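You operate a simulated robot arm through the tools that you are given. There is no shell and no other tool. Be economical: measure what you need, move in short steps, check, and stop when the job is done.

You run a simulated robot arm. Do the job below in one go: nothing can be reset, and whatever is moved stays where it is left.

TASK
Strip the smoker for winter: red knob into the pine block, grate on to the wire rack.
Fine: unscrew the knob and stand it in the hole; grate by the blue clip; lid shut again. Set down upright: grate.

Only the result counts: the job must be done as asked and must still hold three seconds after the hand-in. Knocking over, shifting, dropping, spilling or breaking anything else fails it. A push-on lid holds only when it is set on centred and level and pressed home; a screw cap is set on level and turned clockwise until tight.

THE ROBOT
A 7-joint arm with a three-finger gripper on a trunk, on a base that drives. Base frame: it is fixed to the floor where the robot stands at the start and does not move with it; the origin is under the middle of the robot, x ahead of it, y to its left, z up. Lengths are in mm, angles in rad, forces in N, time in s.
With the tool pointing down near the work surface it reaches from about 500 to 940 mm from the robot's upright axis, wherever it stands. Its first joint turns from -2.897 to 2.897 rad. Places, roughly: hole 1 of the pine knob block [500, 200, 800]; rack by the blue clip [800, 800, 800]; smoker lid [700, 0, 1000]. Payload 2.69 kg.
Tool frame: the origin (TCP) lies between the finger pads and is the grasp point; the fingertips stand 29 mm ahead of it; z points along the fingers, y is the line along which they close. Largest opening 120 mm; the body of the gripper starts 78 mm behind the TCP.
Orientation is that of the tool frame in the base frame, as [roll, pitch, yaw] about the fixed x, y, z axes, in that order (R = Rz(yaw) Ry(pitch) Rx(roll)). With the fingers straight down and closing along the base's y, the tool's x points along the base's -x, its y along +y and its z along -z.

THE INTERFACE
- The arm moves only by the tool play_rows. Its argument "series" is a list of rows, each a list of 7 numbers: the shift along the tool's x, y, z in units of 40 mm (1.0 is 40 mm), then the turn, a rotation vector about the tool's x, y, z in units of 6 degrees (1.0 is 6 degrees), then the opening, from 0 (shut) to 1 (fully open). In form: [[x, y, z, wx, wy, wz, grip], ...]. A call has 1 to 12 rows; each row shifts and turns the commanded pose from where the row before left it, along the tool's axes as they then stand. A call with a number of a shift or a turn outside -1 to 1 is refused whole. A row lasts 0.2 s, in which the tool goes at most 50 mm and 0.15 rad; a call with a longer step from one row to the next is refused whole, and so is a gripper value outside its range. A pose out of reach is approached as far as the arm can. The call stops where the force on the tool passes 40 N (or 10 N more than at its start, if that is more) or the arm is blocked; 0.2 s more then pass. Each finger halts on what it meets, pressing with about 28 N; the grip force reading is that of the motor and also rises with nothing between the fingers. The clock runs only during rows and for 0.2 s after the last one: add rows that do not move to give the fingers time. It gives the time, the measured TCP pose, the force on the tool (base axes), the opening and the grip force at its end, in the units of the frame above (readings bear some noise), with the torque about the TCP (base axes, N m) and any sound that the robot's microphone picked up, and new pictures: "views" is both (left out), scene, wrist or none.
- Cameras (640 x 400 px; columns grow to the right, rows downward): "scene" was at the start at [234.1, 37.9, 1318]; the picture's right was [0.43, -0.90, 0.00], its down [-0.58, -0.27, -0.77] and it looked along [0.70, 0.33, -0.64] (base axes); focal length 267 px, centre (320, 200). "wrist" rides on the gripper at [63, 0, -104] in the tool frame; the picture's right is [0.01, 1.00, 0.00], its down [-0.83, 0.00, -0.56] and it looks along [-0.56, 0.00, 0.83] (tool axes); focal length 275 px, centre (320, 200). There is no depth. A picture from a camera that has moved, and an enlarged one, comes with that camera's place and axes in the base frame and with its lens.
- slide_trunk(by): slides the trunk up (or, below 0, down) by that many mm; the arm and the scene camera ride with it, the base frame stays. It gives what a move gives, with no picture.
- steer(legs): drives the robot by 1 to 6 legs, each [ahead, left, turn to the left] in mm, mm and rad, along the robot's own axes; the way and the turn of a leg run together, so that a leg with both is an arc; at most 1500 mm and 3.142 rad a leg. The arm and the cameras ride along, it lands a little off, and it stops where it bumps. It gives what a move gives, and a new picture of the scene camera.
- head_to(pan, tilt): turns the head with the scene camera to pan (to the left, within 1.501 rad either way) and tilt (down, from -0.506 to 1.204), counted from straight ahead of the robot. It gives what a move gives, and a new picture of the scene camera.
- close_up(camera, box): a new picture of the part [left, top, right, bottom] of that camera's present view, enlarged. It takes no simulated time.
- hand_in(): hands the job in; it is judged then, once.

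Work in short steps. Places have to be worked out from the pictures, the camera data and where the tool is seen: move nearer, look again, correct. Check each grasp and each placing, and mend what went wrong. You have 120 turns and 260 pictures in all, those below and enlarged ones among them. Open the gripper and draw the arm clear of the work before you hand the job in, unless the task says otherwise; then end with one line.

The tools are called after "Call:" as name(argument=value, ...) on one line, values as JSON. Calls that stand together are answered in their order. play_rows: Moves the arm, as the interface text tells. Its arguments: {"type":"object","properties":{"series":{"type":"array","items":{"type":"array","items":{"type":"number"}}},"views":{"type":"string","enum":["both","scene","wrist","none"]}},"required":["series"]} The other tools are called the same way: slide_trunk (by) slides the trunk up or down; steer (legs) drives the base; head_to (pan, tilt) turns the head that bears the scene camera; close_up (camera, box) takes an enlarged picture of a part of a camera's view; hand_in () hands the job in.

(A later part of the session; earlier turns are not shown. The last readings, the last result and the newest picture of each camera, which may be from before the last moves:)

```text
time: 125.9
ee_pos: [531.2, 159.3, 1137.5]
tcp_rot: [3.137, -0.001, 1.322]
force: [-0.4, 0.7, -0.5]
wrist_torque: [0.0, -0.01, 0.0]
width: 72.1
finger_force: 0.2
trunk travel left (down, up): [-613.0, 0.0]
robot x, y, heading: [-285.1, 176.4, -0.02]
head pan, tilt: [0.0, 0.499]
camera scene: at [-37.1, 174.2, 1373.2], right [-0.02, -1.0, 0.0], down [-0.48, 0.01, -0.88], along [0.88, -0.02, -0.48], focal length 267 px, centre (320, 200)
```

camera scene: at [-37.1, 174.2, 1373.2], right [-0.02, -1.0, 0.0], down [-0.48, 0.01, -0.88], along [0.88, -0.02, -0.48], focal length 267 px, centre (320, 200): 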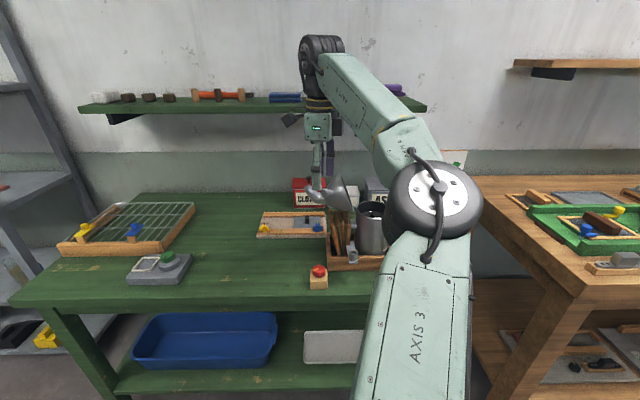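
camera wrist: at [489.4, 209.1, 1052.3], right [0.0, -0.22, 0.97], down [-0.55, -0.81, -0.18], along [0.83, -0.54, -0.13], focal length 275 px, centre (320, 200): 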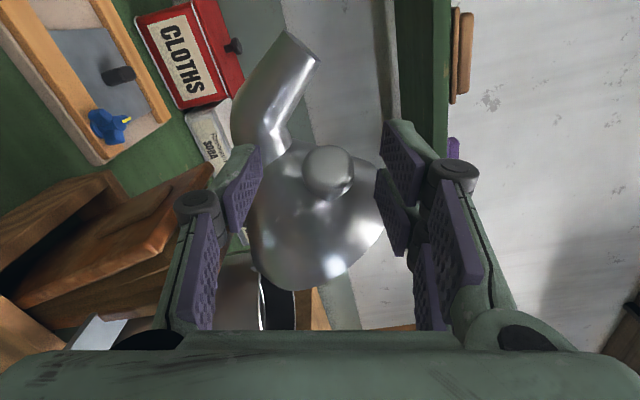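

I turn the tool to yaw π and move in front of the can to look in.

Call:
play_rows(series=[[0, 0, 0, 0, 0, -1, 0.6], [0, 0, 0, 0, 0, -1, 0.6], [0, 0, 0, 0, 0, -1, 0.6], [0, 0, 0, 0, 0, -1, 0.6], [0, 0, 0, 0, 0, -1, 0.6], [0, 0, 0, 0, 0, -1, 0.6], [0, 0, 0, 0, 0, -1, 0.6], [0, 0, 0, 0, 0, -1, 0.6], [0, 0, 0, 0, 0, -1, 0.6], [0, 0, 0, 0, 0, -1, 0.6], [0, 0, 0, 0, 0, -1, 0.6], [0, 0, 0, 0, 0, -1, 0.6]], views="none")

Call:
play_rows(series=[[0, 0, 0, 0, 0, -1, 0.6], [0, 0, 0, 0, 0, -1, 0.6], [0, 0, 0, 0, 0, -1, 0.6], [0, 0, 0, 0, 0, -1, 0.6], [0, 0, 0, 0, 0, -1, 0.6], [0, 0, 0, 0, 0, -0.35, 0.6], [-0.1, -1, 0, 0, 0, 0, 0.6], [-0.1, -1, 0, 0, 0, 0, 0.6], [0, -1, 0, 0, 0, 0, 0.6], [0, -0.85, 0, 0, 0, 0, 0.6], [0, 0, 0, 0, 0, 0, 0.6]], views="both")

Call:
close_up(camera="wrist", box=[220, 120, 420, 280])

```text
time: 128.5
ee_pos: [530.9, 158.4, 1136.7]
tcp_rot: [3.14, 0.002, 2.581]
force: [-0.8, -0.6, 0.3]
wrist_torque: [0.01, -0.01, 0.0]
width: 72.1
finger_force: 0.1
trunk travel left (down, up): [-613.0, 0.0]
robot x, y, heading: [-286.9, 173.6, -0.022]
head pan, tilt: [0.0, 0.499]
```

```text
time: 130.9
ee_pos: [532.6, 9.4, 1133.5]
tcp_rot: [-3.14, 0.005, 3.138]
force: [-0.4, -1.1, 0.5]
wrist_torque: [-0.02, 0.0, -0.03]
width: 71.9
finger_force: 0.0
out of reach, approached as far as the arm can: row 10
trunk travel left (down, up): [-613.0, 0.0]
robot x, y, heading: [-286.2, 178.0, -0.017]
head pan, tilt: [0.0, 0.499]
camera scene: at [-37.1, 174.4, 1373.2], right [-0.02, -1.0, 0.0], down [-0.48, 0.01, -0.88], along [0.88, -0.02, -0.48], focal length 267 px, centre (320, 200)
camera wrist: at [470.2, 9.7, 1237.1], right [0.0, 1.0, 0.0], down [0.83, 0.0, 0.56], along [0.56, 0.0, -0.83], focal length 275 px, centre (320, 200)
```

scene: 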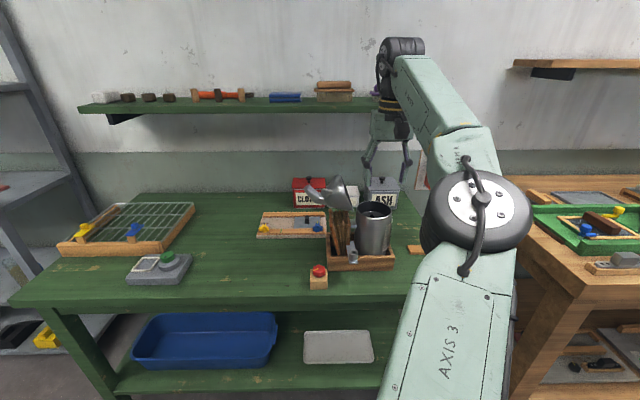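
wrist: 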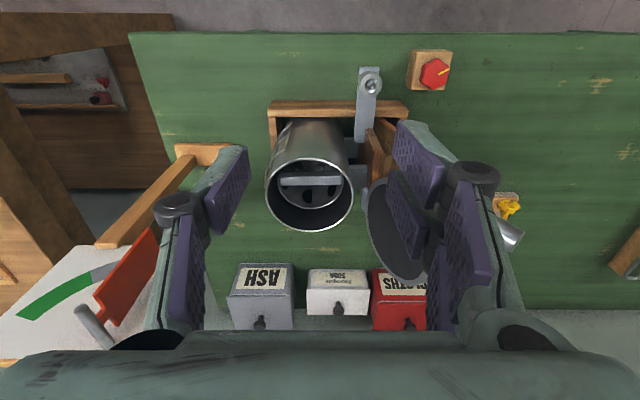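

```text
2.50 times, centred on (320, 200) of wrist
camera zoom: at [470.2, 9.7, 1237.1], right [0.0, 1.0, 0.0], down [0.83, 0.0, 0.56], along [0.56, 0.0, -0.83], focal length 688 px, centre (320, 200)
```

zoom: 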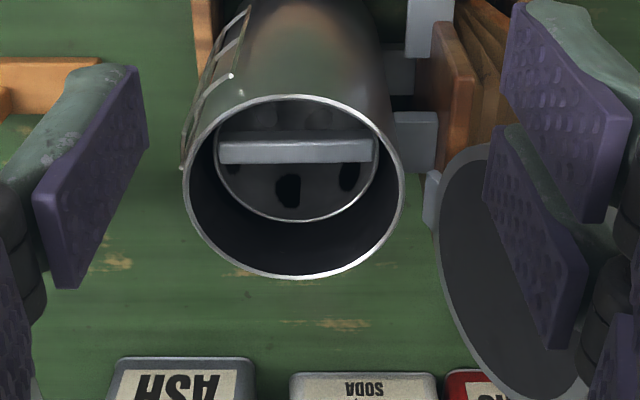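

I see the grate: a disc with a bar handle along y, a bit below the can's rim at about (645, −2). I drive forward 120 mm to get above it.

Call:
steer(legs=[[120, -15, 0.02]])

Call:
play_rows(series=[[0, 0, 0, 0, 0, 0, 0.6]], views="wrist")

Call:
close_up(camera="wrist", box=[220, 0, 420, 160])

```text
time: 132.1
ee_pos: [657.0, 7.2, 1133.0]
tcp_rot: [-3.139, 0.004, -3.127]
force: [0.0, -0.1, -0.7]
wrist_torque: [0.04, 0.01, 0.03]
width: 72.0
finger_force: 0.1
trunk travel left (down, up): [-613.0, 0.0]
robot x, y, heading: [-163.1, 160.3, -0.003]
head pan, tilt: [0.0, 0.499]
camera scene: at [84.1, 162.5, 1372.9], right [0.0, -1.0, 0.0], down [-0.48, 0.0, -0.88], along [0.88, 0.0, -0.48], focal length 267 px, centre (320, 200)
```

scene: 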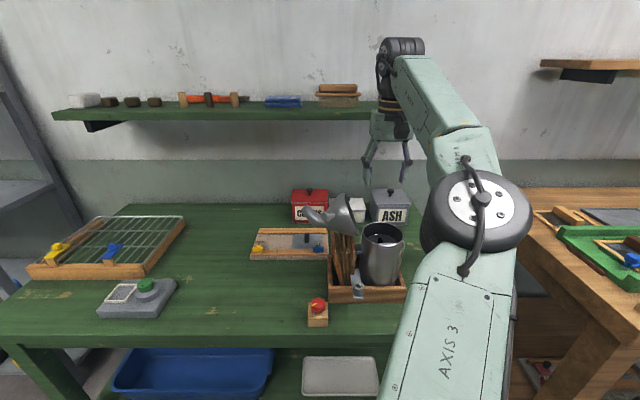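

```text
time: 132.5
ee_pos: [656.6, 8.0, 1133.8]
tcp_rot: [-3.139, 0.003, -3.127]
force: [0.3, 0.4, -0.5]
wrist_torque: [-0.02, -0.02, 0.01]
width: 72.0
finger_force: 0.0
trunk travel left (down, up): [-613.0, 0.0]
robot x, y, heading: [-165.5, 163.6, -0.003]
head pan, tilt: [0.0, 0.499]
camera wrist: at [593.6, 7.3, 1236.8], right [-0.02, 1.0, 0.0], down [0.83, 0.02, 0.56], along [0.56, 0.01, -0.83], focal length 275 px, centre (320, 200)
```

wrist: 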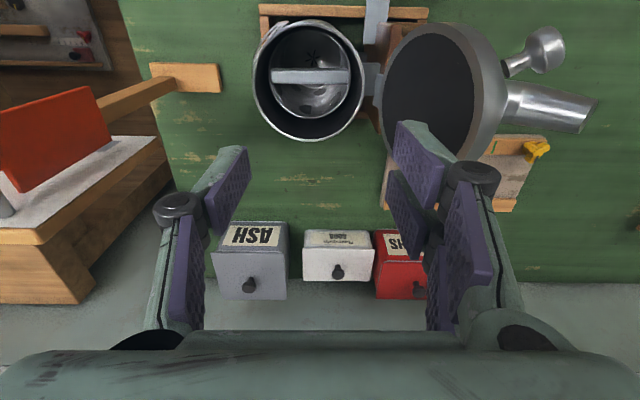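

```text
2.50 times, centred on (320, 80) of wrist
camera zoom: at [593.6, 7.3, 1236.8], right [-0.02, 1.0, 0.0], down [0.83, 0.02, 0.56], along [0.56, 0.01, -0.83], focal length 688 px, centre (320, 500)
```

zoom: 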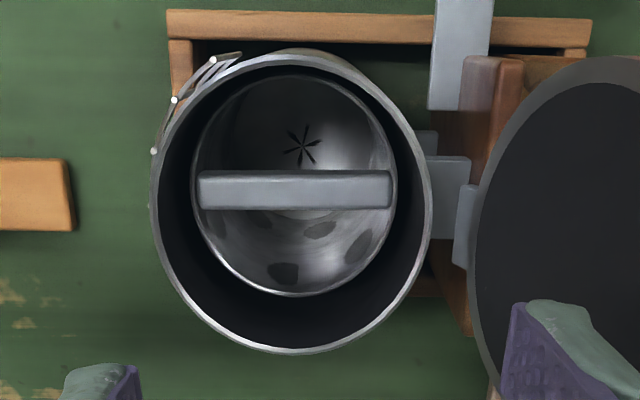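

The grate is a small basket (rim ⌀≈82 at z≈938) with a bar handle along y through (644.5, −3). I turn the tool to close along x, with the camera on the side away from the lid.

Call:
play_rows(series=[[0.3, -0.27, 0, 0, 0, -1, 0.6], [0, 0, 0, 0, 0, -1, 0.6], [0, 0, 0, 0, 0, -1, 0.6], [0, 0, 0, 0, 0, -1, 0.6], [0, 0, 0, 0, 0, -1, 0.6], [0, 0, 0, 0, 0, -1, 0.6], [0, 0, 0, 0, 0, -1, 0.6], [0, 0, 0, 0, 0, -1, 0.6], [0, 0, 0, 0, 0, -1, 0.6], [0, 0, 0, 0, 0, -1, 0.6], [0, 0, 0, 0, 0, -1, 0.6], [0, 0, 0, 0, 0, -1, 0.6]], views="none")

Call:
play_rows(series=[[0, 0, 0, 0, 0, -1, 0.5], [0, 0, 0, 0, 0, -1, 0.5], [0, 0, 0, 0, 0, -1, 0.5], [0, 0, 0.8, 0, 0, 0, 0.5], [0, 0, 0, 0, 0, 0, 0.5]], views="both")

Call:
close_up(camera="wrist", box=[220, 60, 420, 220])

```text
time: 135.1
ee_pos: [414.1, 236.2, 1029.9]
tcp_rot: [-3.136, 0.001, -1.873]
force: [0.8, 0.0, 0.7]
wrist_torque: [-0.01, 0.0, 0.03]
width: 71.9
finger_force: 0.1
out of reach, approached as far as the arm can: row 1, 2, 3, 4, 5, 6, 7, 8, 9, 10, 11, 12
trunk travel left (down, up): [-613.0, 0.0]
robot x, y, heading: [-164.4, 158.4, -0.002]
head pan, tilt: [0.0, 0.499]
```

```text
time: 136.3
ee_pos: [347.5, 285.4, 985.5]
tcp_rot: [-3.136, -0.003, -1.554]
force: [-0.5, 0.9, -0.2]
wrist_torque: [0.02, 0.0, 0.02]
width: 60.0
finger_force: 0.2
out of reach, approached as far as the arm can: row 1, 2, 3
trunk travel left (down, up): [-613.0, 0.0]
robot x, y, heading: [-166.0, 161.3, -0.002]
head pan, tilt: [0.0, 0.499]
camera scene: at [83.0, 162.6, 1373.2], right [0.0, -1.0, 0.0], down [-0.48, 0.0, -0.88], along [0.88, 0.0, -0.48], focal length 267 px, centre (320, 200)
camera wrist: at [348.8, 223.7, 1089.0], right [-1.0, -0.02, 0.0], down [-0.02, 0.83, 0.55], along [-0.01, 0.55, -0.83], focal length 275 px, centre (320, 200)
```

scene: 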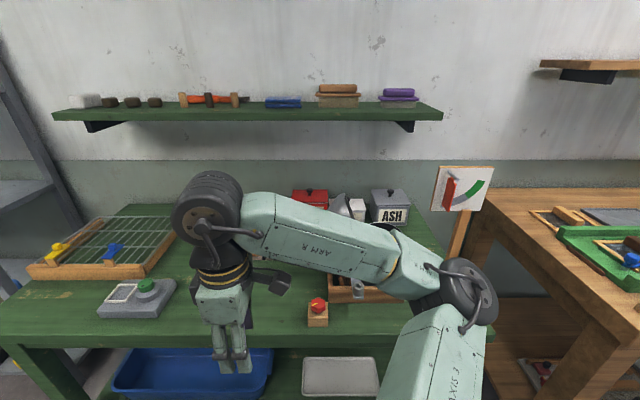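
wrist: 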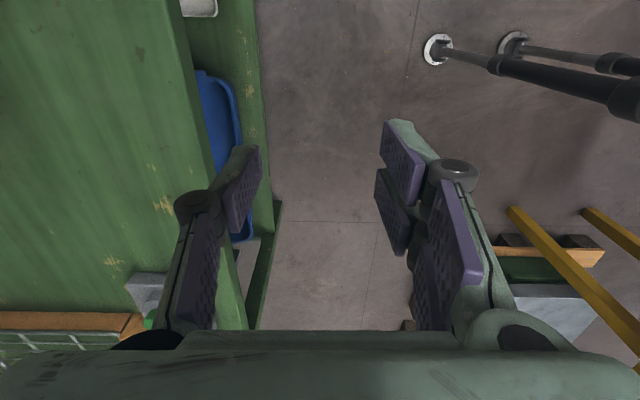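

```text
2.50 times, centred on (320, 140) of wrist
camera zoom: at [348.8, 223.7, 1089.0], right [-1.0, -0.02, 0.0], down [-0.02, 0.83, 0.55], along [-0.01, 0.55, -0.83], focal length 688 px, centre (320, 350)
```

zoom: 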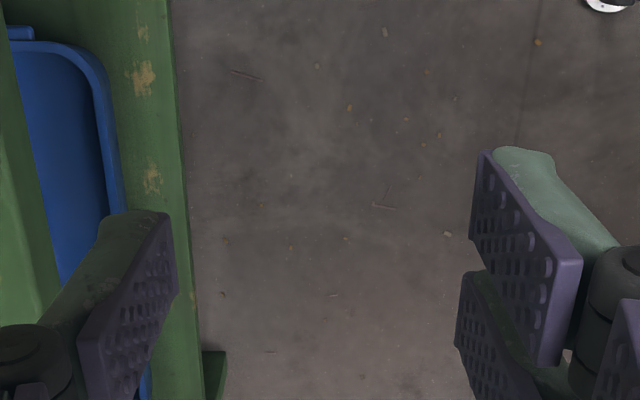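

The arm could not hold that orientation there and swung aside (no contact reported). I check the lid and then reposition the base to the right with a left turn, so this tool yaw becomes natural.

Call:
steer(legs=[[0, 0, 0.4]])

Call:
head_to(pan=-0.5, tilt=0.6)

```text
time: 138.0
ee_pos: [256.8, 477.7, 985.5]
tcp_rot: [-3.137, 0.0, -1.153]
force: [-0.5, -0.5, -0.1]
wrist_torque: [-0.01, 0.0, 0.03]
width: 60.0
finger_force: 0.0
trunk travel left (down, up): [-613.0, 0.0]
robot x, y, heading: [-165.1, 162.3, 0.405]
head pan, tilt: [0.0, 0.499]
camera scene: at [63.4, 259.7, 1373.2], right [0.39, -0.92, 0.0], down [-0.44, -0.19, -0.88], along [0.81, 0.34, -0.48], focal length 267 px, centre (320, 200)
```

scene: 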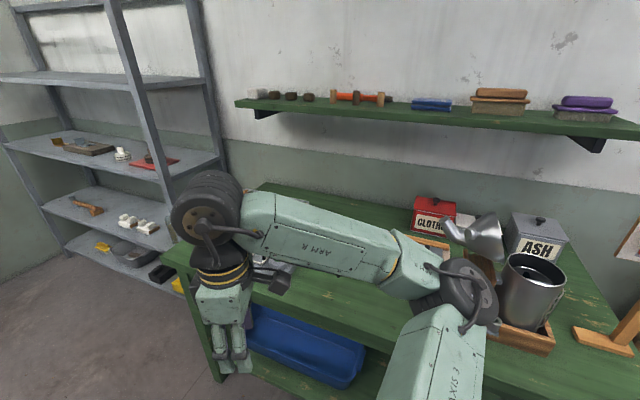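

```text
time: 138.9
ee_pos: [258.2, 477.2, 985.5]
tcp_rot: [-3.138, -0.002, -1.152]
force: [-0.7, 0.4, 1.9]
wrist_torque: [0.02, 0.04, -0.01]
width: 59.9
finger_force: 0.0
trunk travel left (down, up): [-613.0, 0.0]
robot x, y, heading: [-163.0, 163.6, 0.399]
head pan, tilt: [-0.499, 0.6]
camera scene: at [67.7, 215.4, 1364.1], right [-0.1, -1.0, 0.0], down [-0.56, 0.05, -0.83], along [0.82, -0.08, -0.56], focal length 267 px, centre (320, 200)
```

scene: 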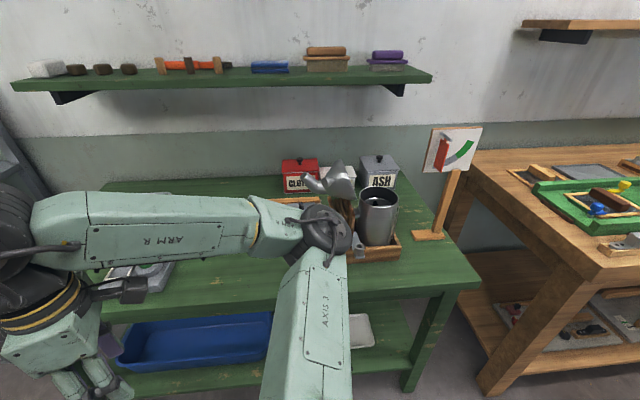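

The lid is intact and open. I drive to about (−60, −300) with heading 0.4, keeping the elbow away from the dial stand.

Call:
steer(legs=[[-82, -465, 0]])

```text
time: 142.9
ee_pos: [361.0, 26.1, 984.8]
tcp_rot: [-3.136, -0.002, -1.156]
force: [-0.7, -0.9, 0.2]
wrist_torque: [-0.02, -0.02, 0.01]
width: 59.7
finger_force: 0.1
trunk travel left (down, up): [-613.0, 0.0]
robot x, y, heading: [-61.7, -287.4, 0.393]
head pan, tilt: [-0.499, 0.6]
camera scene: at [169.3, -235.2, 1364.1], right [-0.1, -0.99, 0.0], down [-0.56, 0.06, -0.83], along [0.82, -0.08, -0.56], focal length 267 px, centre (320, 200)
```

scene: 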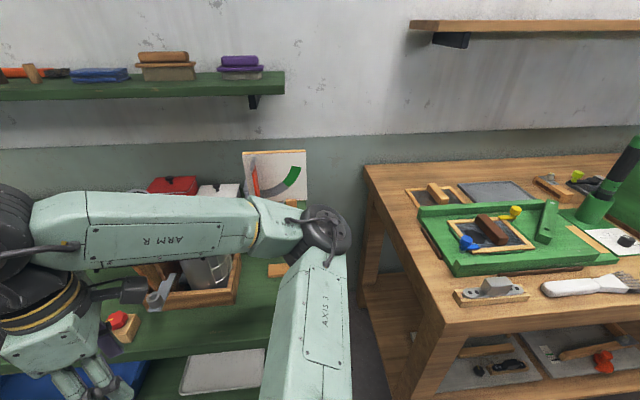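

I raise the tool, set yaw to −π/2 and approach the can from the front, checking midway.

Call:
play_rows(series=[[0, 0, -0.95, 0, 0, 1, 0.5], [0, 0, -0.95, 0, 0, 1, 0.5], [0, 0, -0.95, 0, 0, 1, 0.5], [0, 0, -0.95, 0, 0, 0.97, 0.5], [0.09, -0.85, 0, 0, 0, 0, 0.5], [0.09, -0.85, 0, 0, 0, 0, 0.5], [0.09, -0.85, 0, 0, 0, 0, 0.5]], views="none")

Call:
play_rows(series=[[0.09, -0.85, 0, 0, 0, 0, 0.5], [0.09, -0.85, 0, 0, 0, 0, 0.5], [0, 0, 0, 0, 0, 0, 0.5]], views="both")

```text
time: 144.6
ee_pos: [444.7, 20.0, 1130.2]
tcp_rot: [-3.137, 0.002, -1.578]
force: [-0.8, -0.4, -0.3]
wrist_torque: [0.0, -0.01, 0.0]
width: 60.0
finger_force: 0.1
out of reach, approached as far as the arm can: row 7
trunk travel left (down, up): [-613.0, 0.0]
robot x, y, heading: [-64.0, -286.5, 0.398]
head pan, tilt: [-0.499, 0.6]
```

```text
time: 145.3
ee_pos: [458.7, 30.0, 1106.2]
tcp_rot: [-3.135, 0.0, -1.577]
force: [-0.7, -0.4, -0.4]
wrist_torque: [0.0, 0.03, -0.04]
width: 60.1
finger_force: 0.1
out of reach, approached as far as the arm can: row 1, 2
trunk travel left (down, up): [-613.0, 0.0]
robot x, y, heading: [-64.5, -283.5, 0.395]
head pan, tilt: [-0.499, 0.6]
camera scene: at [169.2, -235.0, 1364.1], right [-0.1, -0.99, 0.0], down [-0.56, 0.06, -0.83], along [0.82, -0.08, -0.56], focal length 267 px, centre (320, 200)
camera wrist: at [458.0, -33.3, 1208.9], right [-1.0, 0.0, 0.0], down [0.0, 0.83, 0.56], along [0.0, 0.56, -0.83], focal length 275 px, centre (320, 200)
```

scene: 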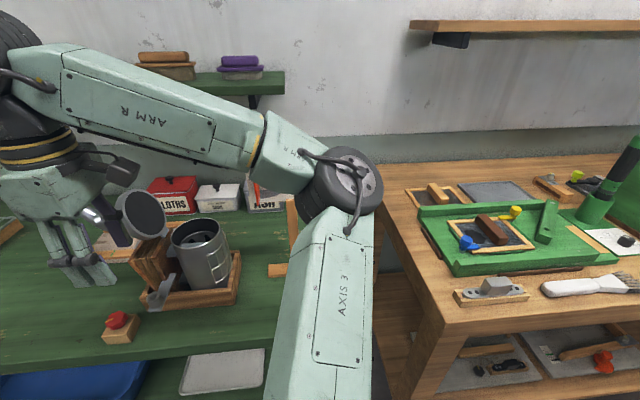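
wrist: 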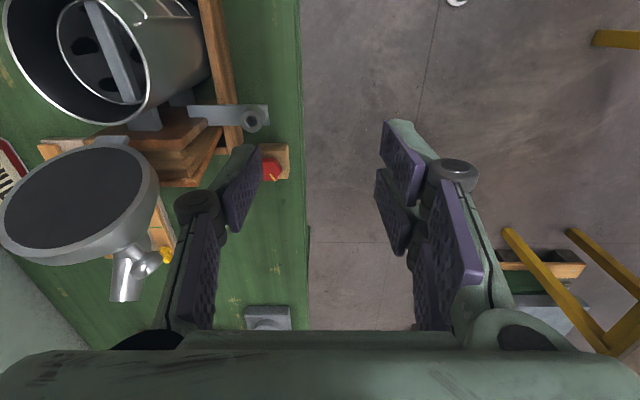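

Here the wrist runs out of yaw. Instead I'll use yaw +π/2 with the hand tilted slightly away from the lid, from a straight-on base position. I turn back to heading 0 first.

Call:
steer(legs=[[0, 0, -0.395]])

Call:
steer(legs=[[0, 225, 0]])

```text
time: 147.0
ee_pos: [539.3, -195.7, 1106.4]
tcp_rot: [-3.135, 0.002, -1.97]
force: [0.3, 0.2, 0.3]
wrist_torque: [0.03, -0.01, 0.03]
width: 59.8
finger_force: 0.1
trunk travel left (down, up): [-613.0, 0.0]
robot x, y, heading: [-67.1, -287.6, -0.002]
head pan, tilt: [-0.499, 0.6]
camera scene: at [171.2, -328.3, 1364.1], right [-0.48, -0.88, 0.0], down [-0.5, 0.27, -0.83], along [0.73, -0.39, -0.56], focal length 267 px, centre (320, 200)
```

scene: 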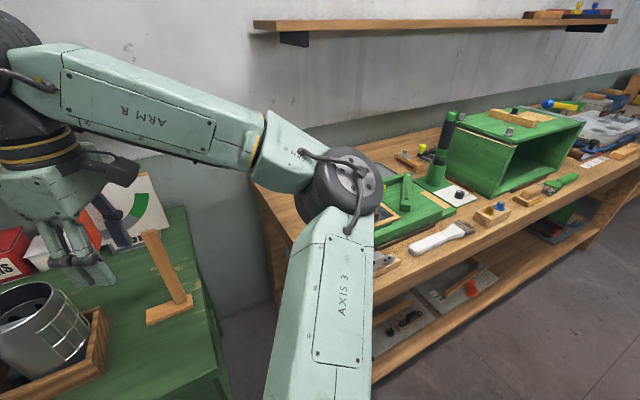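

```text
time: 149.3
ee_pos: [538.7, 27.4, 1105.0]
tcp_rot: [-3.137, 0.002, -1.966]
force: [0.4, -0.6, 0.2]
wrist_torque: [0.03, 0.0, -0.01]
width: 60.1
finger_force: 0.1
trunk travel left (down, up): [-613.0, 0.0]
robot x, y, heading: [-63.9, -63.9, 0.003]
head pan, tilt: [-0.499, 0.6]
camera scene: at [170.5, -105.9, 1364.1], right [-0.47, -0.88, 0.0], down [-0.5, 0.27, -0.83], along [0.73, -0.39, -0.56], focal length 267 px, centre (320, 200)
```

scene: 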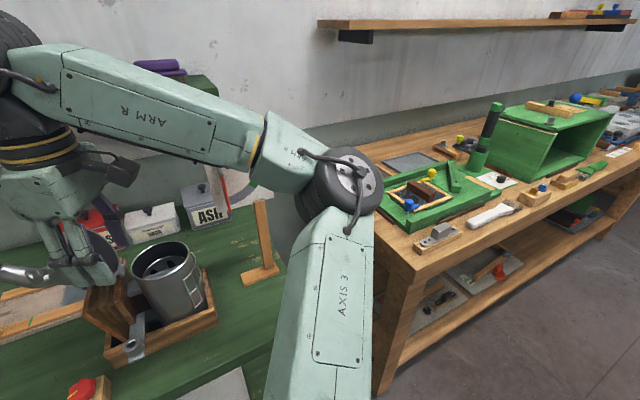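

Call:
play_rows(series=[[0, 0, 0, 0, 0, 1, 0.5], [0, 0, 0, 0, 0, 1, 0.5], [0, 0, 0, 0, 0, 1, 0.5], [0, 0, 0, 0, 0, 1, 0.5], [0, 0, 0, 0, 0, 1, 0.5], [0, 0, 0, 0, 0, 1, 0.5], [0, 0, 0, 0, 0, 1, 0.5], [0, 0, 0, 0, 0, 1, 0.5], [0, 0, 0, 0, 0, 1, 0.5], [0, 0, 0, 0, 0, 1, 0.5], [0, 0, 0, 0, 0, 1, 0.5], [0, 0, 0, 0, 0, 1, 0.5]], views="none")

Call:
play_rows(series=[[0, 0, 0, 0, 0, 1, 0.5], [0, 0, 0, 0, 0, 1, 0.5], [0, 0, 0, 0, 0, 1, 0.5], [0, 0, 0, 0, 0, 1, 0.5], [0, 0, 0, 0, 0, 1, 0.5], [0, 0, 0, 0, 0, 1, 0.5], [0, 0, 0, 0, 0, 1, 0.5], [0, 0, 0, 0, 0, 1, 0.5], [0, 0, 0, 0, 0, 1, 0.5], [0, 0, 0, 0, 0, 1, 0.5], [0, 0, 0, 0, 0, 1, 0.5], [0, 0, 0, 0, 0, 1, 0.5]], views="none")

Call:
play_rows(series=[[0, 0, 0, 0, 0, 1, 0.5], [0, 0, 0, 0, 0, 1, 0.5], [0, 0, 0, 0, 0, 0.23, 0.5]], views="none")

Call:
head_to(pan=0.15, tilt=0.5)

```text
time: 151.9
ee_pos: [538.2, 27.0, 1105.9]
tcp_rot: [-3.141, 0.006, 3.055]
force: [0.0, 0.0, -0.3]
wrist_torque: [-0.02, 0.02, -0.02]
width: 60.1
finger_force: 0.0
trunk travel left (down, up): [-613.0, 0.0]
robot x, y, heading: [-61.5, -68.5, 0.004]
head pan, tilt: [-0.499, 0.6]
```

```text
time: 154.5
ee_pos: [539.6, 27.1, 1105.3]
tcp_rot: [3.134, 0.002, 1.799]
force: [0.4, -0.1, 0.3]
wrist_torque: [0.02, 0.0, 0.01]
width: 60.1
finger_force: 0.1
trunk travel left (down, up): [-613.0, 0.0]
robot x, y, heading: [-65.1, -66.3, -0.0]
head pan, tilt: [-0.499, 0.6]
```

```text
time: 155.3
ee_pos: [538.5, 26.6, 1105.4]
tcp_rot: [3.137, 0.001, 1.566]
force: [0.0, 0.5, -0.7]
wrist_torque: [0.0, 0.0, -0.03]
width: 59.9
finger_force: 0.1
trunk travel left (down, up): [-613.0, 0.0]
robot x, y, heading: [-62.8, -65.2, 0.007]
head pan, tilt: [-0.499, 0.6]
```

```text
time: 156.3
ee_pos: [538.7, 27.0, 1106.3]
tcp_rot: [3.137, -0.001, 1.568]
force: [0.7, -1.1, 0.3]
wrist_torque: [0.02, -0.03, 0.0]
width: 59.8
finger_force: 0.1
trunk travel left (down, up): [-613.0, 0.0]
robot x, y, heading: [-63.7, -68.1, 0.009]
head pan, tilt: [0.15, 0.499]
camera scene: at [182.5, -50.2, 1373.2], right [0.15, -0.99, 0.0], down [-0.47, -0.07, -0.88], along [0.87, 0.14, -0.48], focal length 267 px, centre (320, 200)
```

scene: 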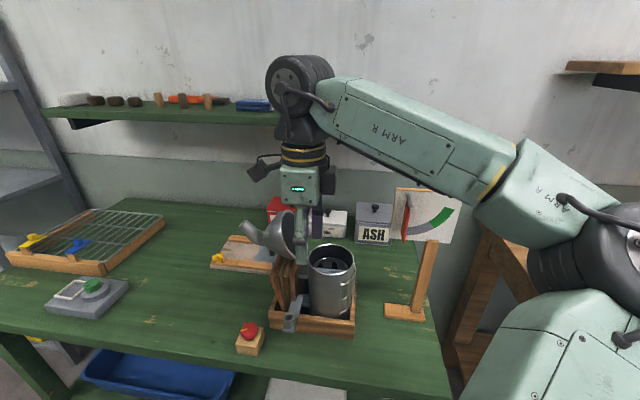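

I move above the can's centre and tilt the hand 12° away from the lid.

Call:
play_rows(series=[[-0.4, 0.65, 0, 0, 0, 0, 0.5], [-0.35, 0.65, 0, 0, 0, 0, 0.5], [0, 0.65, 0, 0, 0, 0, 0.5], [0, 0.7, 0, 0, 0, 0, 0.5], [0, 0, 0, 0, 1, 0, 0.5], [0, 0, 0, 0, 1, 0, 0.5], [0, 0, 0, 0, 0, 0, 0.5]], views="both")

Call:
close_up(camera="wrist", box=[220, 0, 420, 160])

Call:
close_up(camera="scene", box=[230, 130, 430, 350])

```text
time: 157.9
ee_pos: [644.9, -1.8, 1107.5]
tcp_rot: [3.135, -0.208, 1.57]
force: [0.8, -0.1, 0.0]
wrist_torque: [-0.02, 0.02, 0.03]
width: 60.2
finger_force: 0.0
trunk travel left (down, up): [-613.0, 0.0]
robot x, y, heading: [-63.3, -61.7, -0.0]
head pan, tilt: [0.15, 0.499]
camera scene: at [182.5, -50.0, 1373.2], right [0.16, -0.99, 0.0], down [-0.47, -0.07, -0.88], along [0.87, 0.14, -0.48], focal length 267 px, centre (320, 200)
camera wrist: at [643.7, 38.5, 1220.2], right [1.0, 0.0, 0.01], down [0.0, -0.93, 0.37], along [0.01, -0.37, -0.93], focal length 275 px, centre (320, 200)
```

scene: 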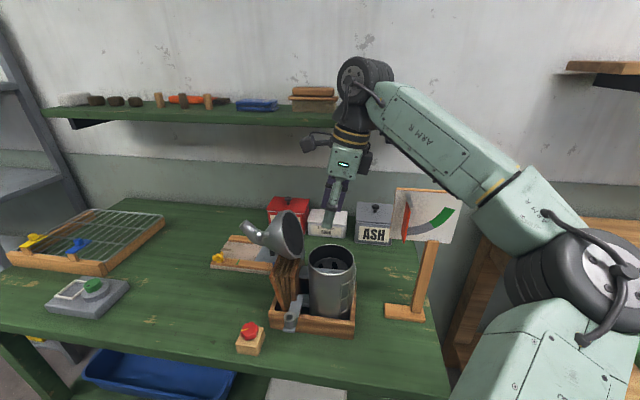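
wrist: 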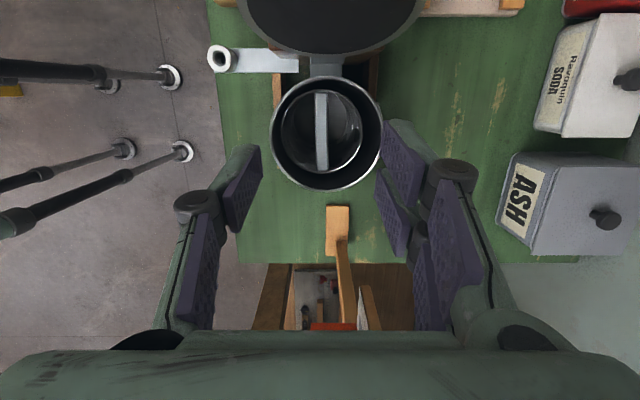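

```text
2.50 times, centred on (320, 80) of wrist
camera zoom: at [643.7, 38.5, 1220.2], right [1.0, 0.0, 0.01], down [0.0, -0.93, 0.37], along [0.01, -0.37, -0.93], focal length 688 px, centre (320, 500)
```

zoom: 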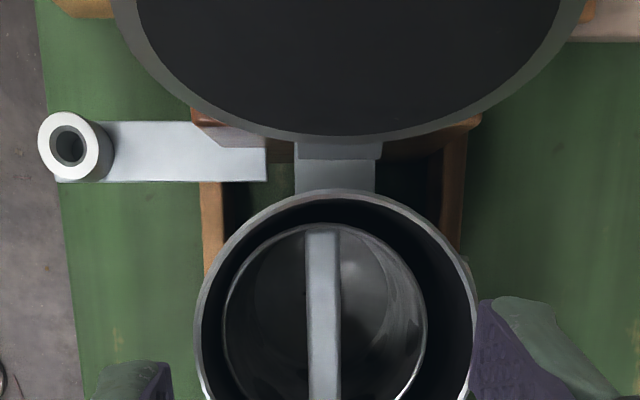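

```text
1.82 times, centred on (330, 240) of scene
camera zoom: at [182.5, -50.0, 1373.2], right [0.16, -0.99, 0.0], down [-0.47, -0.07, -0.88], along [0.87, 0.14, -0.48], focal length 485 px, centre (302, 127)
```

zoom: 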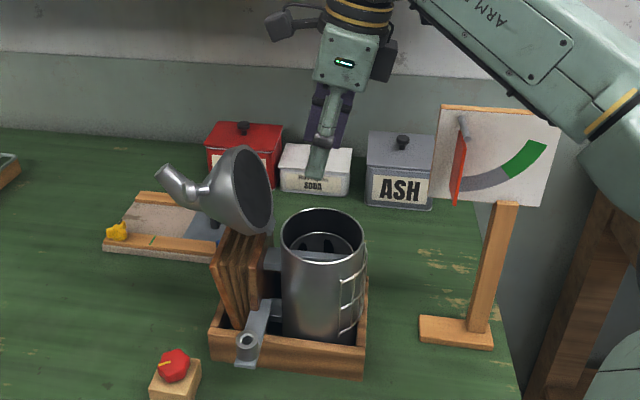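

The bar is centred under the fingers (bar centre ≈ (646, −1, 940)). I narrow the fingers to 40 mm and descend vertically in two stages.

Call:
play_rows(series=[[-0.17, 0.02, 0.8, 0, 0, 0, 0.33], [-0.17, 0, 0.8, 0, 0, 0, 0.33], [-0.17, 0, 0.8, 0, 0, 0, 0.33], [0, 0, 0, 0, 0, 0, 0.33]], views="both")

Call:
close_up(camera="wrist", box=[220, 60, 420, 220])

```text
time: 158.9
ee_pos: [644.8, -4.6, 1007.4]
tcp_rot: [3.136, -0.209, 1.569]
force: [-0.1, -0.4, 0.2]
wrist_torque: [0.01, 0.01, 0.01]
width: 40.1
finger_force: 0.1
trunk travel left (down, up): [-613.0, 0.0]
robot x, y, heading: [-67.8, -63.7, 0.007]
head pan, tilt: [0.15, 0.499]
camera scene: at [182.4, -50.1, 1373.2], right [0.16, -0.99, 0.0], down [-0.47, -0.07, -0.88], along [0.87, 0.14, -0.48], focal length 267 px, centre (320, 200)
camera wrist: at [644.0, 37.4, 1120.9], right [1.0, 0.0, 0.01], down [0.0, -0.93, 0.37], along [0.01, -0.37, -0.93], focal length 275 px, centre (320, 200)
```

scene: 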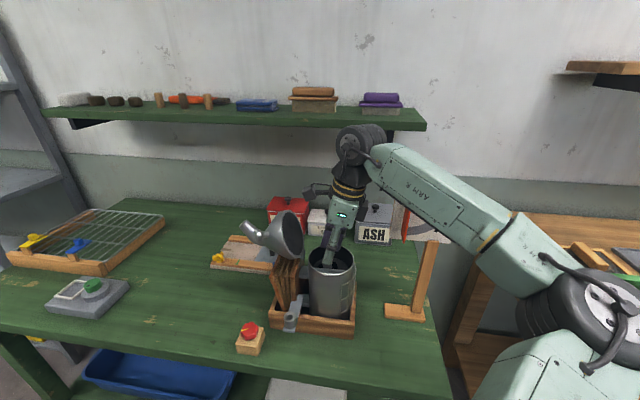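
wrist: 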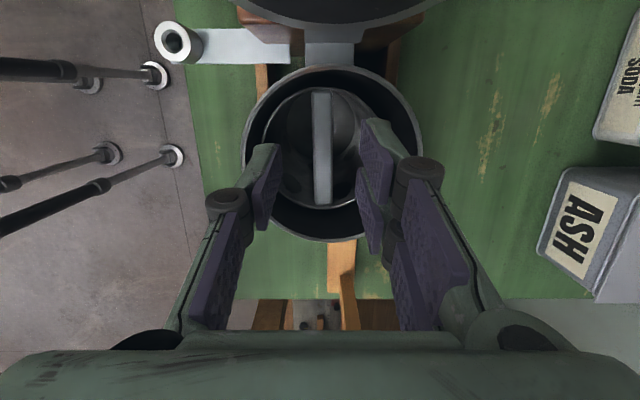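

```text
2.50 times, centred on (320, 140) of wrist
camera zoom: at [644.0, 37.4, 1120.9], right [1.0, 0.0, 0.01], down [0.0, -0.93, 0.37], along [0.01, -0.37, -0.93], focal length 688 px, centre (320, 350)
```

zoom: 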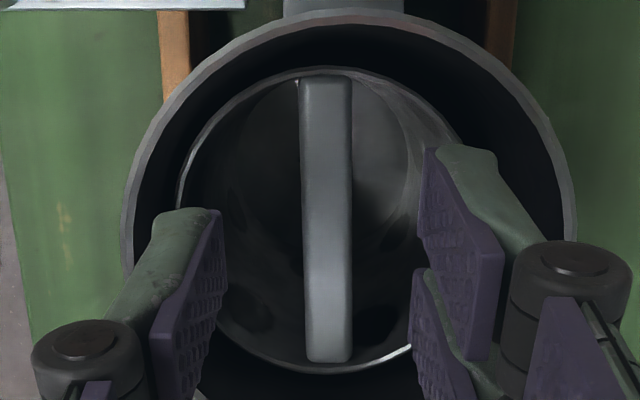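

Call:
play_rows(series=[[-0.13, 0, 0.6, 0, 0, 0, 0.33], [-0.12, 0, 0.55, 0, 0, 0, 0.33], [-0.05, 0, 0.25, 0, 0, 0, 0.33], [0, 0, 0, 0, 0, 0, 0.33]], views="wrist")

Call:
close_up(camera="scene", box=[230, 170, 430, 350])

```text
time: 159.9
ee_pos: [646.4, -3.7, 948.7]
tcp_rot: [3.138, -0.209, 1.568]
force: [0.4, -0.1, -0.3]
wrist_torque: [-0.02, 0.0, -0.01]
width: 39.3
finger_force: 0.1
trunk travel left (down, up): [-613.0, 0.0]
robot x, y, heading: [-61.9, -64.7, 0.004]
head pan, tilt: [0.15, 0.499]
camera wrist: at [645.8, 38.0, 1063.3], right [1.0, 0.0, 0.0], down [0.0, -0.93, 0.37], along [0.0, -0.37, -0.93], focal length 275 px, centre (320, 200)
```

wrist: 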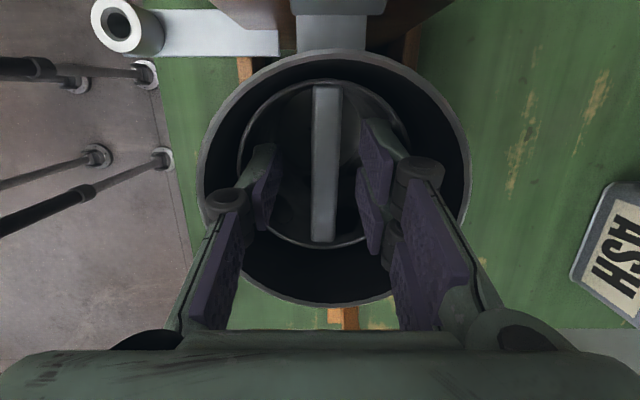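

```text
2.22 times, centred on (330, 260) of scene
camera zoom: at [182.6, -50.1, 1372.9], right [0.16, -0.99, 0.0], down [-0.47, -0.07, -0.88], along [0.87, 0.14, -0.48], focal length 593 px, centre (298, 67)
```

zoom: 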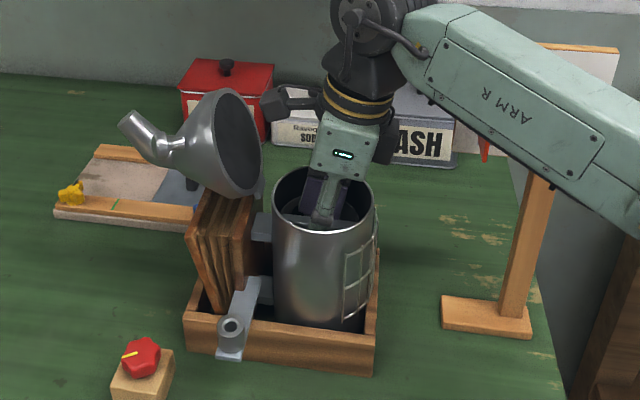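

The bar lies about 13 mm below the TCP; I go 9 mm lower for a better bite, then close.

Call:
play_rows(series=[[-0.045, 0.02, 0.22, 0, 0, 0, 0.33], [0, 0, 0, 0, 0, 0, 0.33], [0, 0, 0, 0, 0, 0, 0], [0, 0, 0, 0, 0, 0, 0], [0, 0, 0, 0, 0, 0, 0], [0, 0, 0, 0, 0, 0, 0]], views="wrist")

```text
time: 161.3
ee_pos: [647.2, -3.3, 941.3]
tcp_rot: [3.135, -0.209, 1.57]
force: [0.3, 0.0, -0.5]
wrist_torque: [0.04, -0.03, 0.01]
width: 13.4
finger_force: 28.2
trunk travel left (down, up): [-613.0, 0.0]
robot x, y, heading: [-64.7, -66.1, 0.003]
head pan, tilt: [0.15, 0.499]
camera wrist: at [646.5, 37.6, 1056.3], right [1.0, 0.0, 0.01], down [0.0, -0.93, 0.37], along [0.01, -0.37, -0.93], focal length 275 px, centre (320, 200)
```

wrist: 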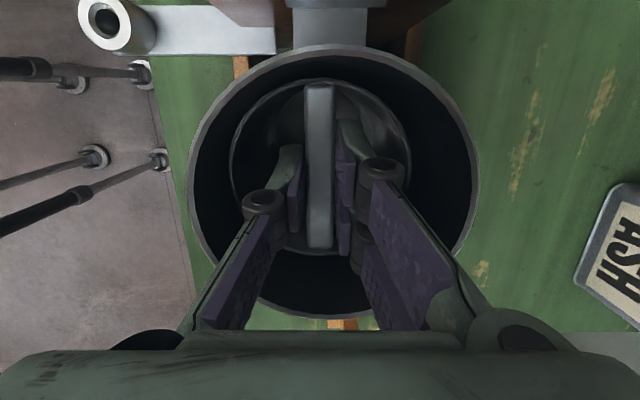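

The bar is held (13.4 mm). I lift straight up.

Call:
play_rows(series=[[0.04, 0, -0.2, 0, 0, 0, 0], [0.1, 0, -0.5, 0, 0, 0, 0], [0.15, 0, -0.7, 0, 0, 0, 0], [0.18, 0, -0.85, 0, 0, 0, 0], [0, 0, 0, 0, 0, 0, 0]], views="both")

Call:
close_up(camera="scene", box=[250, 130, 430, 300])

```text
time: 162.5
ee_pos: [647.2, -3.6, 1034.4]
tcp_rot: [3.137, -0.209, 1.57]
force: [0.4, 0.3, -1.2]
wrist_torque: [-0.02, 0.01, 0.05]
width: 13.8
finger_force: 28.0
trunk travel left (down, up): [-613.0, 0.0]
robot x, y, heading: [-62.0, -68.1, 0.005]
head pan, tilt: [0.15, 0.499]
camera scene: at [182.7, -50.2, 1373.1], right [0.16, -0.99, 0.0], down [-0.47, -0.07, -0.88], along [0.87, 0.14, -0.48], focal length 267 px, centre (320, 200)
camera wrist: at [646.6, 37.8, 1149.0], right [1.0, 0.0, 0.01], down [0.0, -0.93, 0.37], along [0.01, -0.37, -0.93], focal length 275 px, centre (320, 200)
```

scene: 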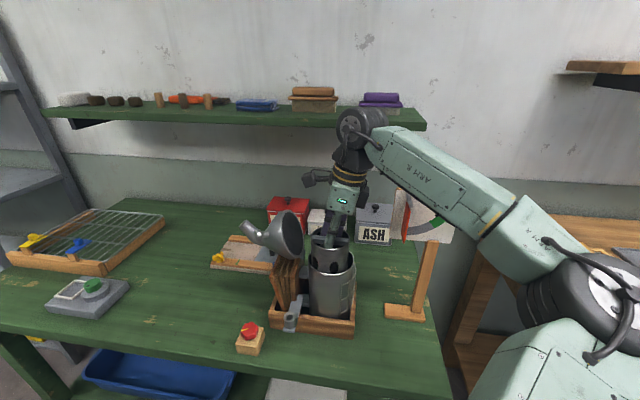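
wrist: 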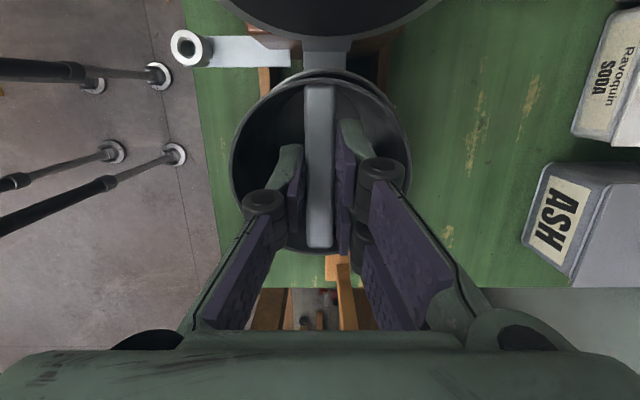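

```text
2.35 times, centred on (340, 215) of scene
camera zoom: at [182.7, -50.2, 1373.1], right [0.16, -0.99, 0.0], down [-0.47, -0.07, -0.88], along [0.87, 0.14, -0.48], focal length 628 px, centre (273, 165)
```

zoom: 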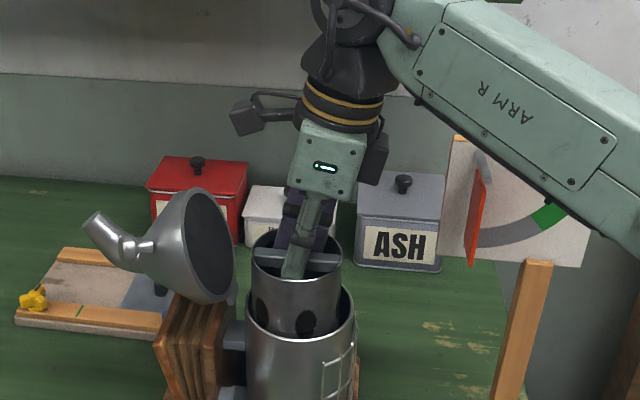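

The basket comes out smoothly. I lift another 95 mm.

Call:
play_rows(series=[[0.17, 0, -0.8, 0, 0, 0, 0], [0.17, 0, -0.8, 0, 0, 0, 0], [0.15, 0, -0.7, 0, 0, 0, 0], [0, 0, 0, 0, 0, 0, 0]], views="scene")

Call:
close_up(camera="scene", box=[250, 110, 430, 300])

```text
time: 163.5
ee_pos: [646.2, -2.5, 1126.1]
tcp_rot: [3.137, -0.21, 1.57]
force: [0.5, 0.7, -0.7]
wrist_torque: [0.03, 0.01, 0.02]
width: 13.5
finger_force: 28.1
trunk travel left (down, up): [-613.0, 0.0]
robot x, y, heading: [-64.0, -67.6, 0.007]
head pan, tilt: [0.15, 0.499]
camera scene: at [182.7, -50.2, 1373.1], right [0.16, -0.99, 0.0], down [-0.47, -0.07, -0.88], along [0.87, 0.14, -0.48], focal length 267 px, centre (320, 200)
```

scene: 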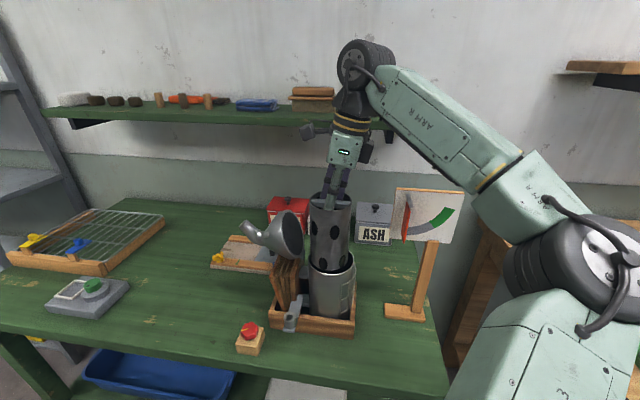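

```text
2.11 times, centred on (340, 205) of scene
camera zoom: at [182.7, -50.2, 1373.1], right [0.16, -0.99, 0.0], down [-0.47, -0.07, -0.88], along [0.87, 0.14, -0.48], focal length 561 px, centre (278, 190)
```

zoom: 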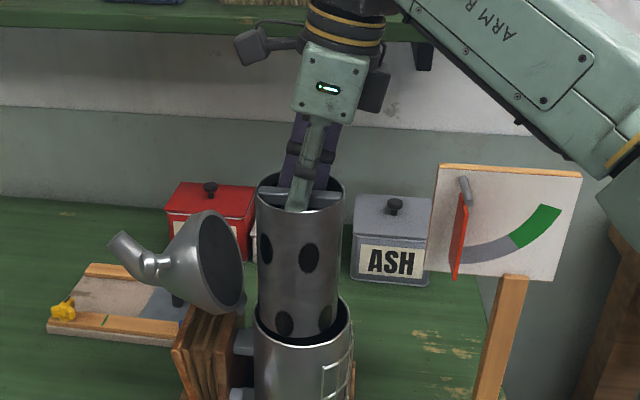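

The basket is a long cylinder; its bottom is just about at the can's rim. I lift further.

Call:
play_rows(series=[[0.13, 0, -0.6, 0, 0, 0, 0], [0.13, 0, -0.6, 0, 0, 0, 0], [0, 0, 0, 0, 0, 0, 0]], views="both")

Call:
close_up(camera="scene", box=[250, 110, 430, 300])

```text
time: 164.3
ee_pos: [644.7, -4.1, 1176.7]
tcp_rot: [3.135, -0.21, 1.568]
force: [0.0, -0.4, -1.0]
wrist_torque: [0.03, 0.02, 0.05]
width: 13.3
finger_force: 28.6
trunk travel left (down, up): [-613.0, 0.0]
robot x, y, heading: [-64.8, -66.4, 0.001]
head pan, tilt: [0.15, 0.499]
camera scene: at [182.7, -50.2, 1373.1], right [0.16, -0.99, 0.0], down [-0.47, -0.07, -0.88], along [0.87, 0.14, -0.48], focal length 267 px, centre (320, 200)
camera wrist: at [644.8, 38.1, 1291.5], right [1.0, 0.0, 0.01], down [0.0, -0.93, 0.37], along [0.01, -0.37, -0.93], focal length 275 px, centre (320, 200)
```

scene: 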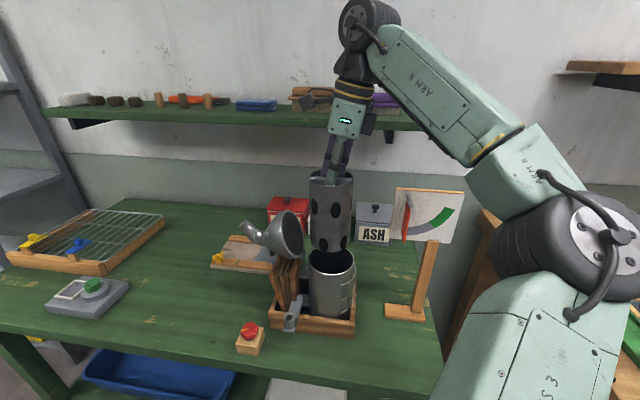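
wrist: 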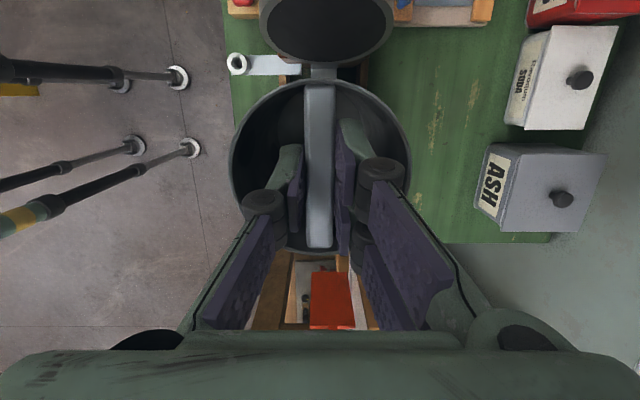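

```text
2.11 times, centred on (340, 205) of scene
camera zoom: at [182.7, -50.2, 1373.1], right [0.16, -0.99, 0.0], down [-0.47, -0.07, -0.88], along [0.87, 0.14, -0.48], focal length 561 px, centre (278, 190)
```

zoom: 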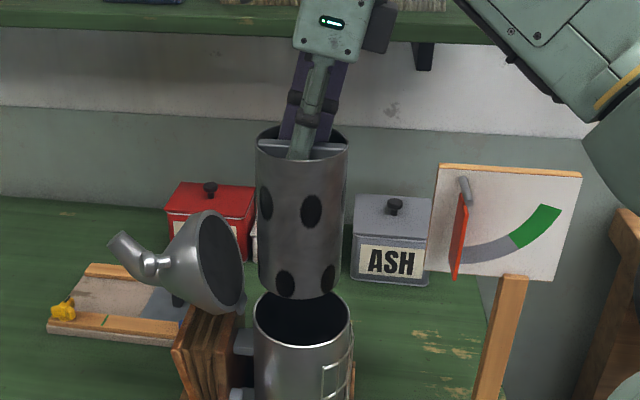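

The basket is clear (its bottom ≈150 mm below the TCP). I pull back towards the robot to clear the lid, then drive left to the rack.

Call:
play_rows(series=[[0, -0.7, 0, 0, 0, 0, 0], [0, -0.9, 0, 0, 0, 0, 0], [0, -0.9, 0, 0, 0, 0, 0], [0, -0.9, 0, 0, 0, 0, 0], [0, 0, 0, 0, 0, 0, 0]], views="none")

Call:
steer(legs=[[0, 400, 0]])

```text
time: 165.5
ee_pos: [509.6, -0.5, 1177.5]
tcp_rot: [3.137, -0.208, 1.57]
force: [1.0, 0.4, -0.6]
wrist_torque: [0.02, 0.05, 0.01]
width: 13.6
finger_force: 28.5
trunk travel left (down, up): [-613.0, 0.0]
robot x, y, heading: [-61.9, -64.7, 0.005]
head pan, tilt: [0.15, 0.499]
```

```text
time: 169.2
ee_pos: [506.2, 397.3, 1177.4]
tcp_rot: [3.138, -0.21, 1.573]
force: [0.0, 0.4, -1.4]
wrist_torque: [0.02, 0.01, -0.04]
width: 13.9
finger_force: 28.0
trunk travel left (down, up): [-613.0, 0.0]
robot x, y, heading: [-65.4, 334.9, 0.008]
head pan, tilt: [0.15, 0.499]
camera scene: at [179.6, 348.3, 1373.1], right [0.16, -0.99, 0.0], down [-0.47, -0.08, -0.88], along [0.87, 0.14, -0.48], focal length 267 px, centre (320, 200)
```

scene: 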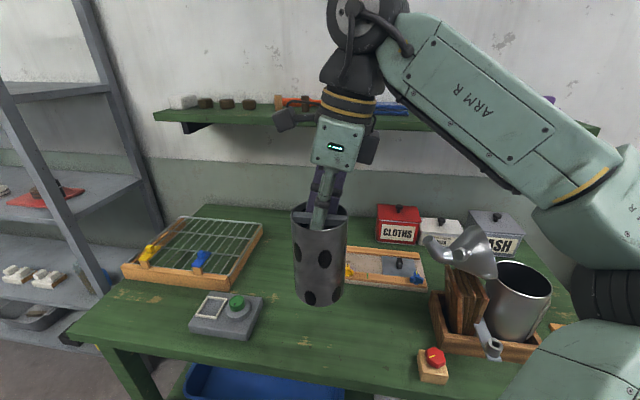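

Good. I view the rack in close-up and drive on a further 330 mm.

Call:
close_up(camera="scene", box=[110, 200, 290, 350])

Call:
steer(legs=[[0, 330, 0]])

Call:
close_up(camera="scene", box=[200, 190, 440, 340])

```text
2.67 times, centred on (200, 275) of scene
camera zoom: at [179.6, 348.3, 1373.1], right [0.16, -0.99, 0.0], down [-0.47, -0.08, -0.88], along [0.87, 0.14, -0.48], focal length 711 px, centre (640, 0)
```

zoom: 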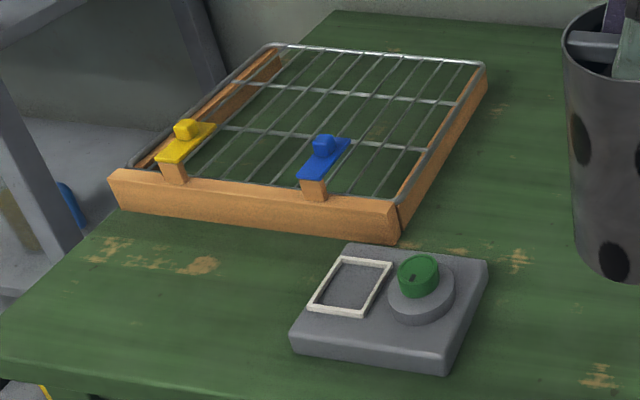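

```text
time: 172.3
ee_pos: [501.3, 734.8, 1177.3]
tcp_rot: [3.136, -0.209, 1.578]
force: [0.0, 0.5, -1.5]
wrist_torque: [-0.01, 0.04, -0.02]
width: 13.5
finger_force: 28.0
trunk travel left (down, up): [-613.0, 0.0]
robot x, y, heading: [-74.0, 662.5, 0.017]
head pan, tilt: [0.15, 0.499]
camera scene: at [175.7, 682.7, 1373.1], right [0.16, -0.99, 0.0], down [-0.47, -0.08, -0.88], along [0.87, 0.14, -0.48], focal length 267 px, centre (320, 200)
```

scene: 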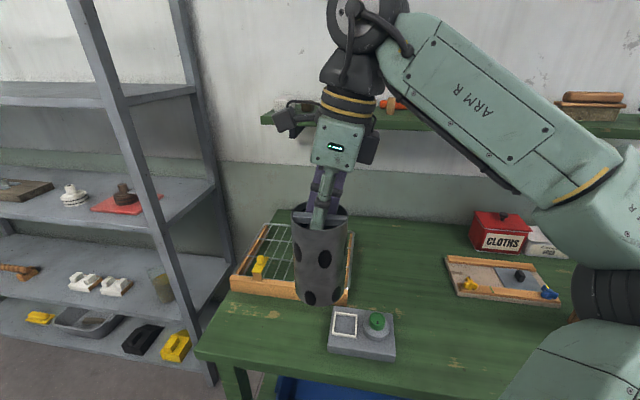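

```text
2.67 times, centred on (320, 265) of scene
camera zoom: at [175.7, 682.7, 1373.1], right [0.16, -0.99, 0.0], down [-0.47, -0.08, -0.88], along [0.87, 0.14, -0.48], focal length 711 px, centre (320, 27)
```

zoom: 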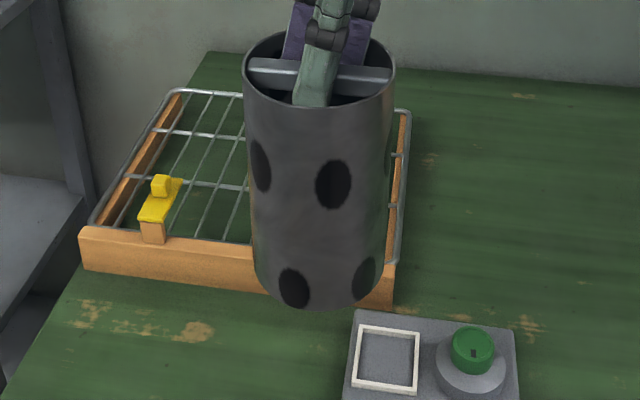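

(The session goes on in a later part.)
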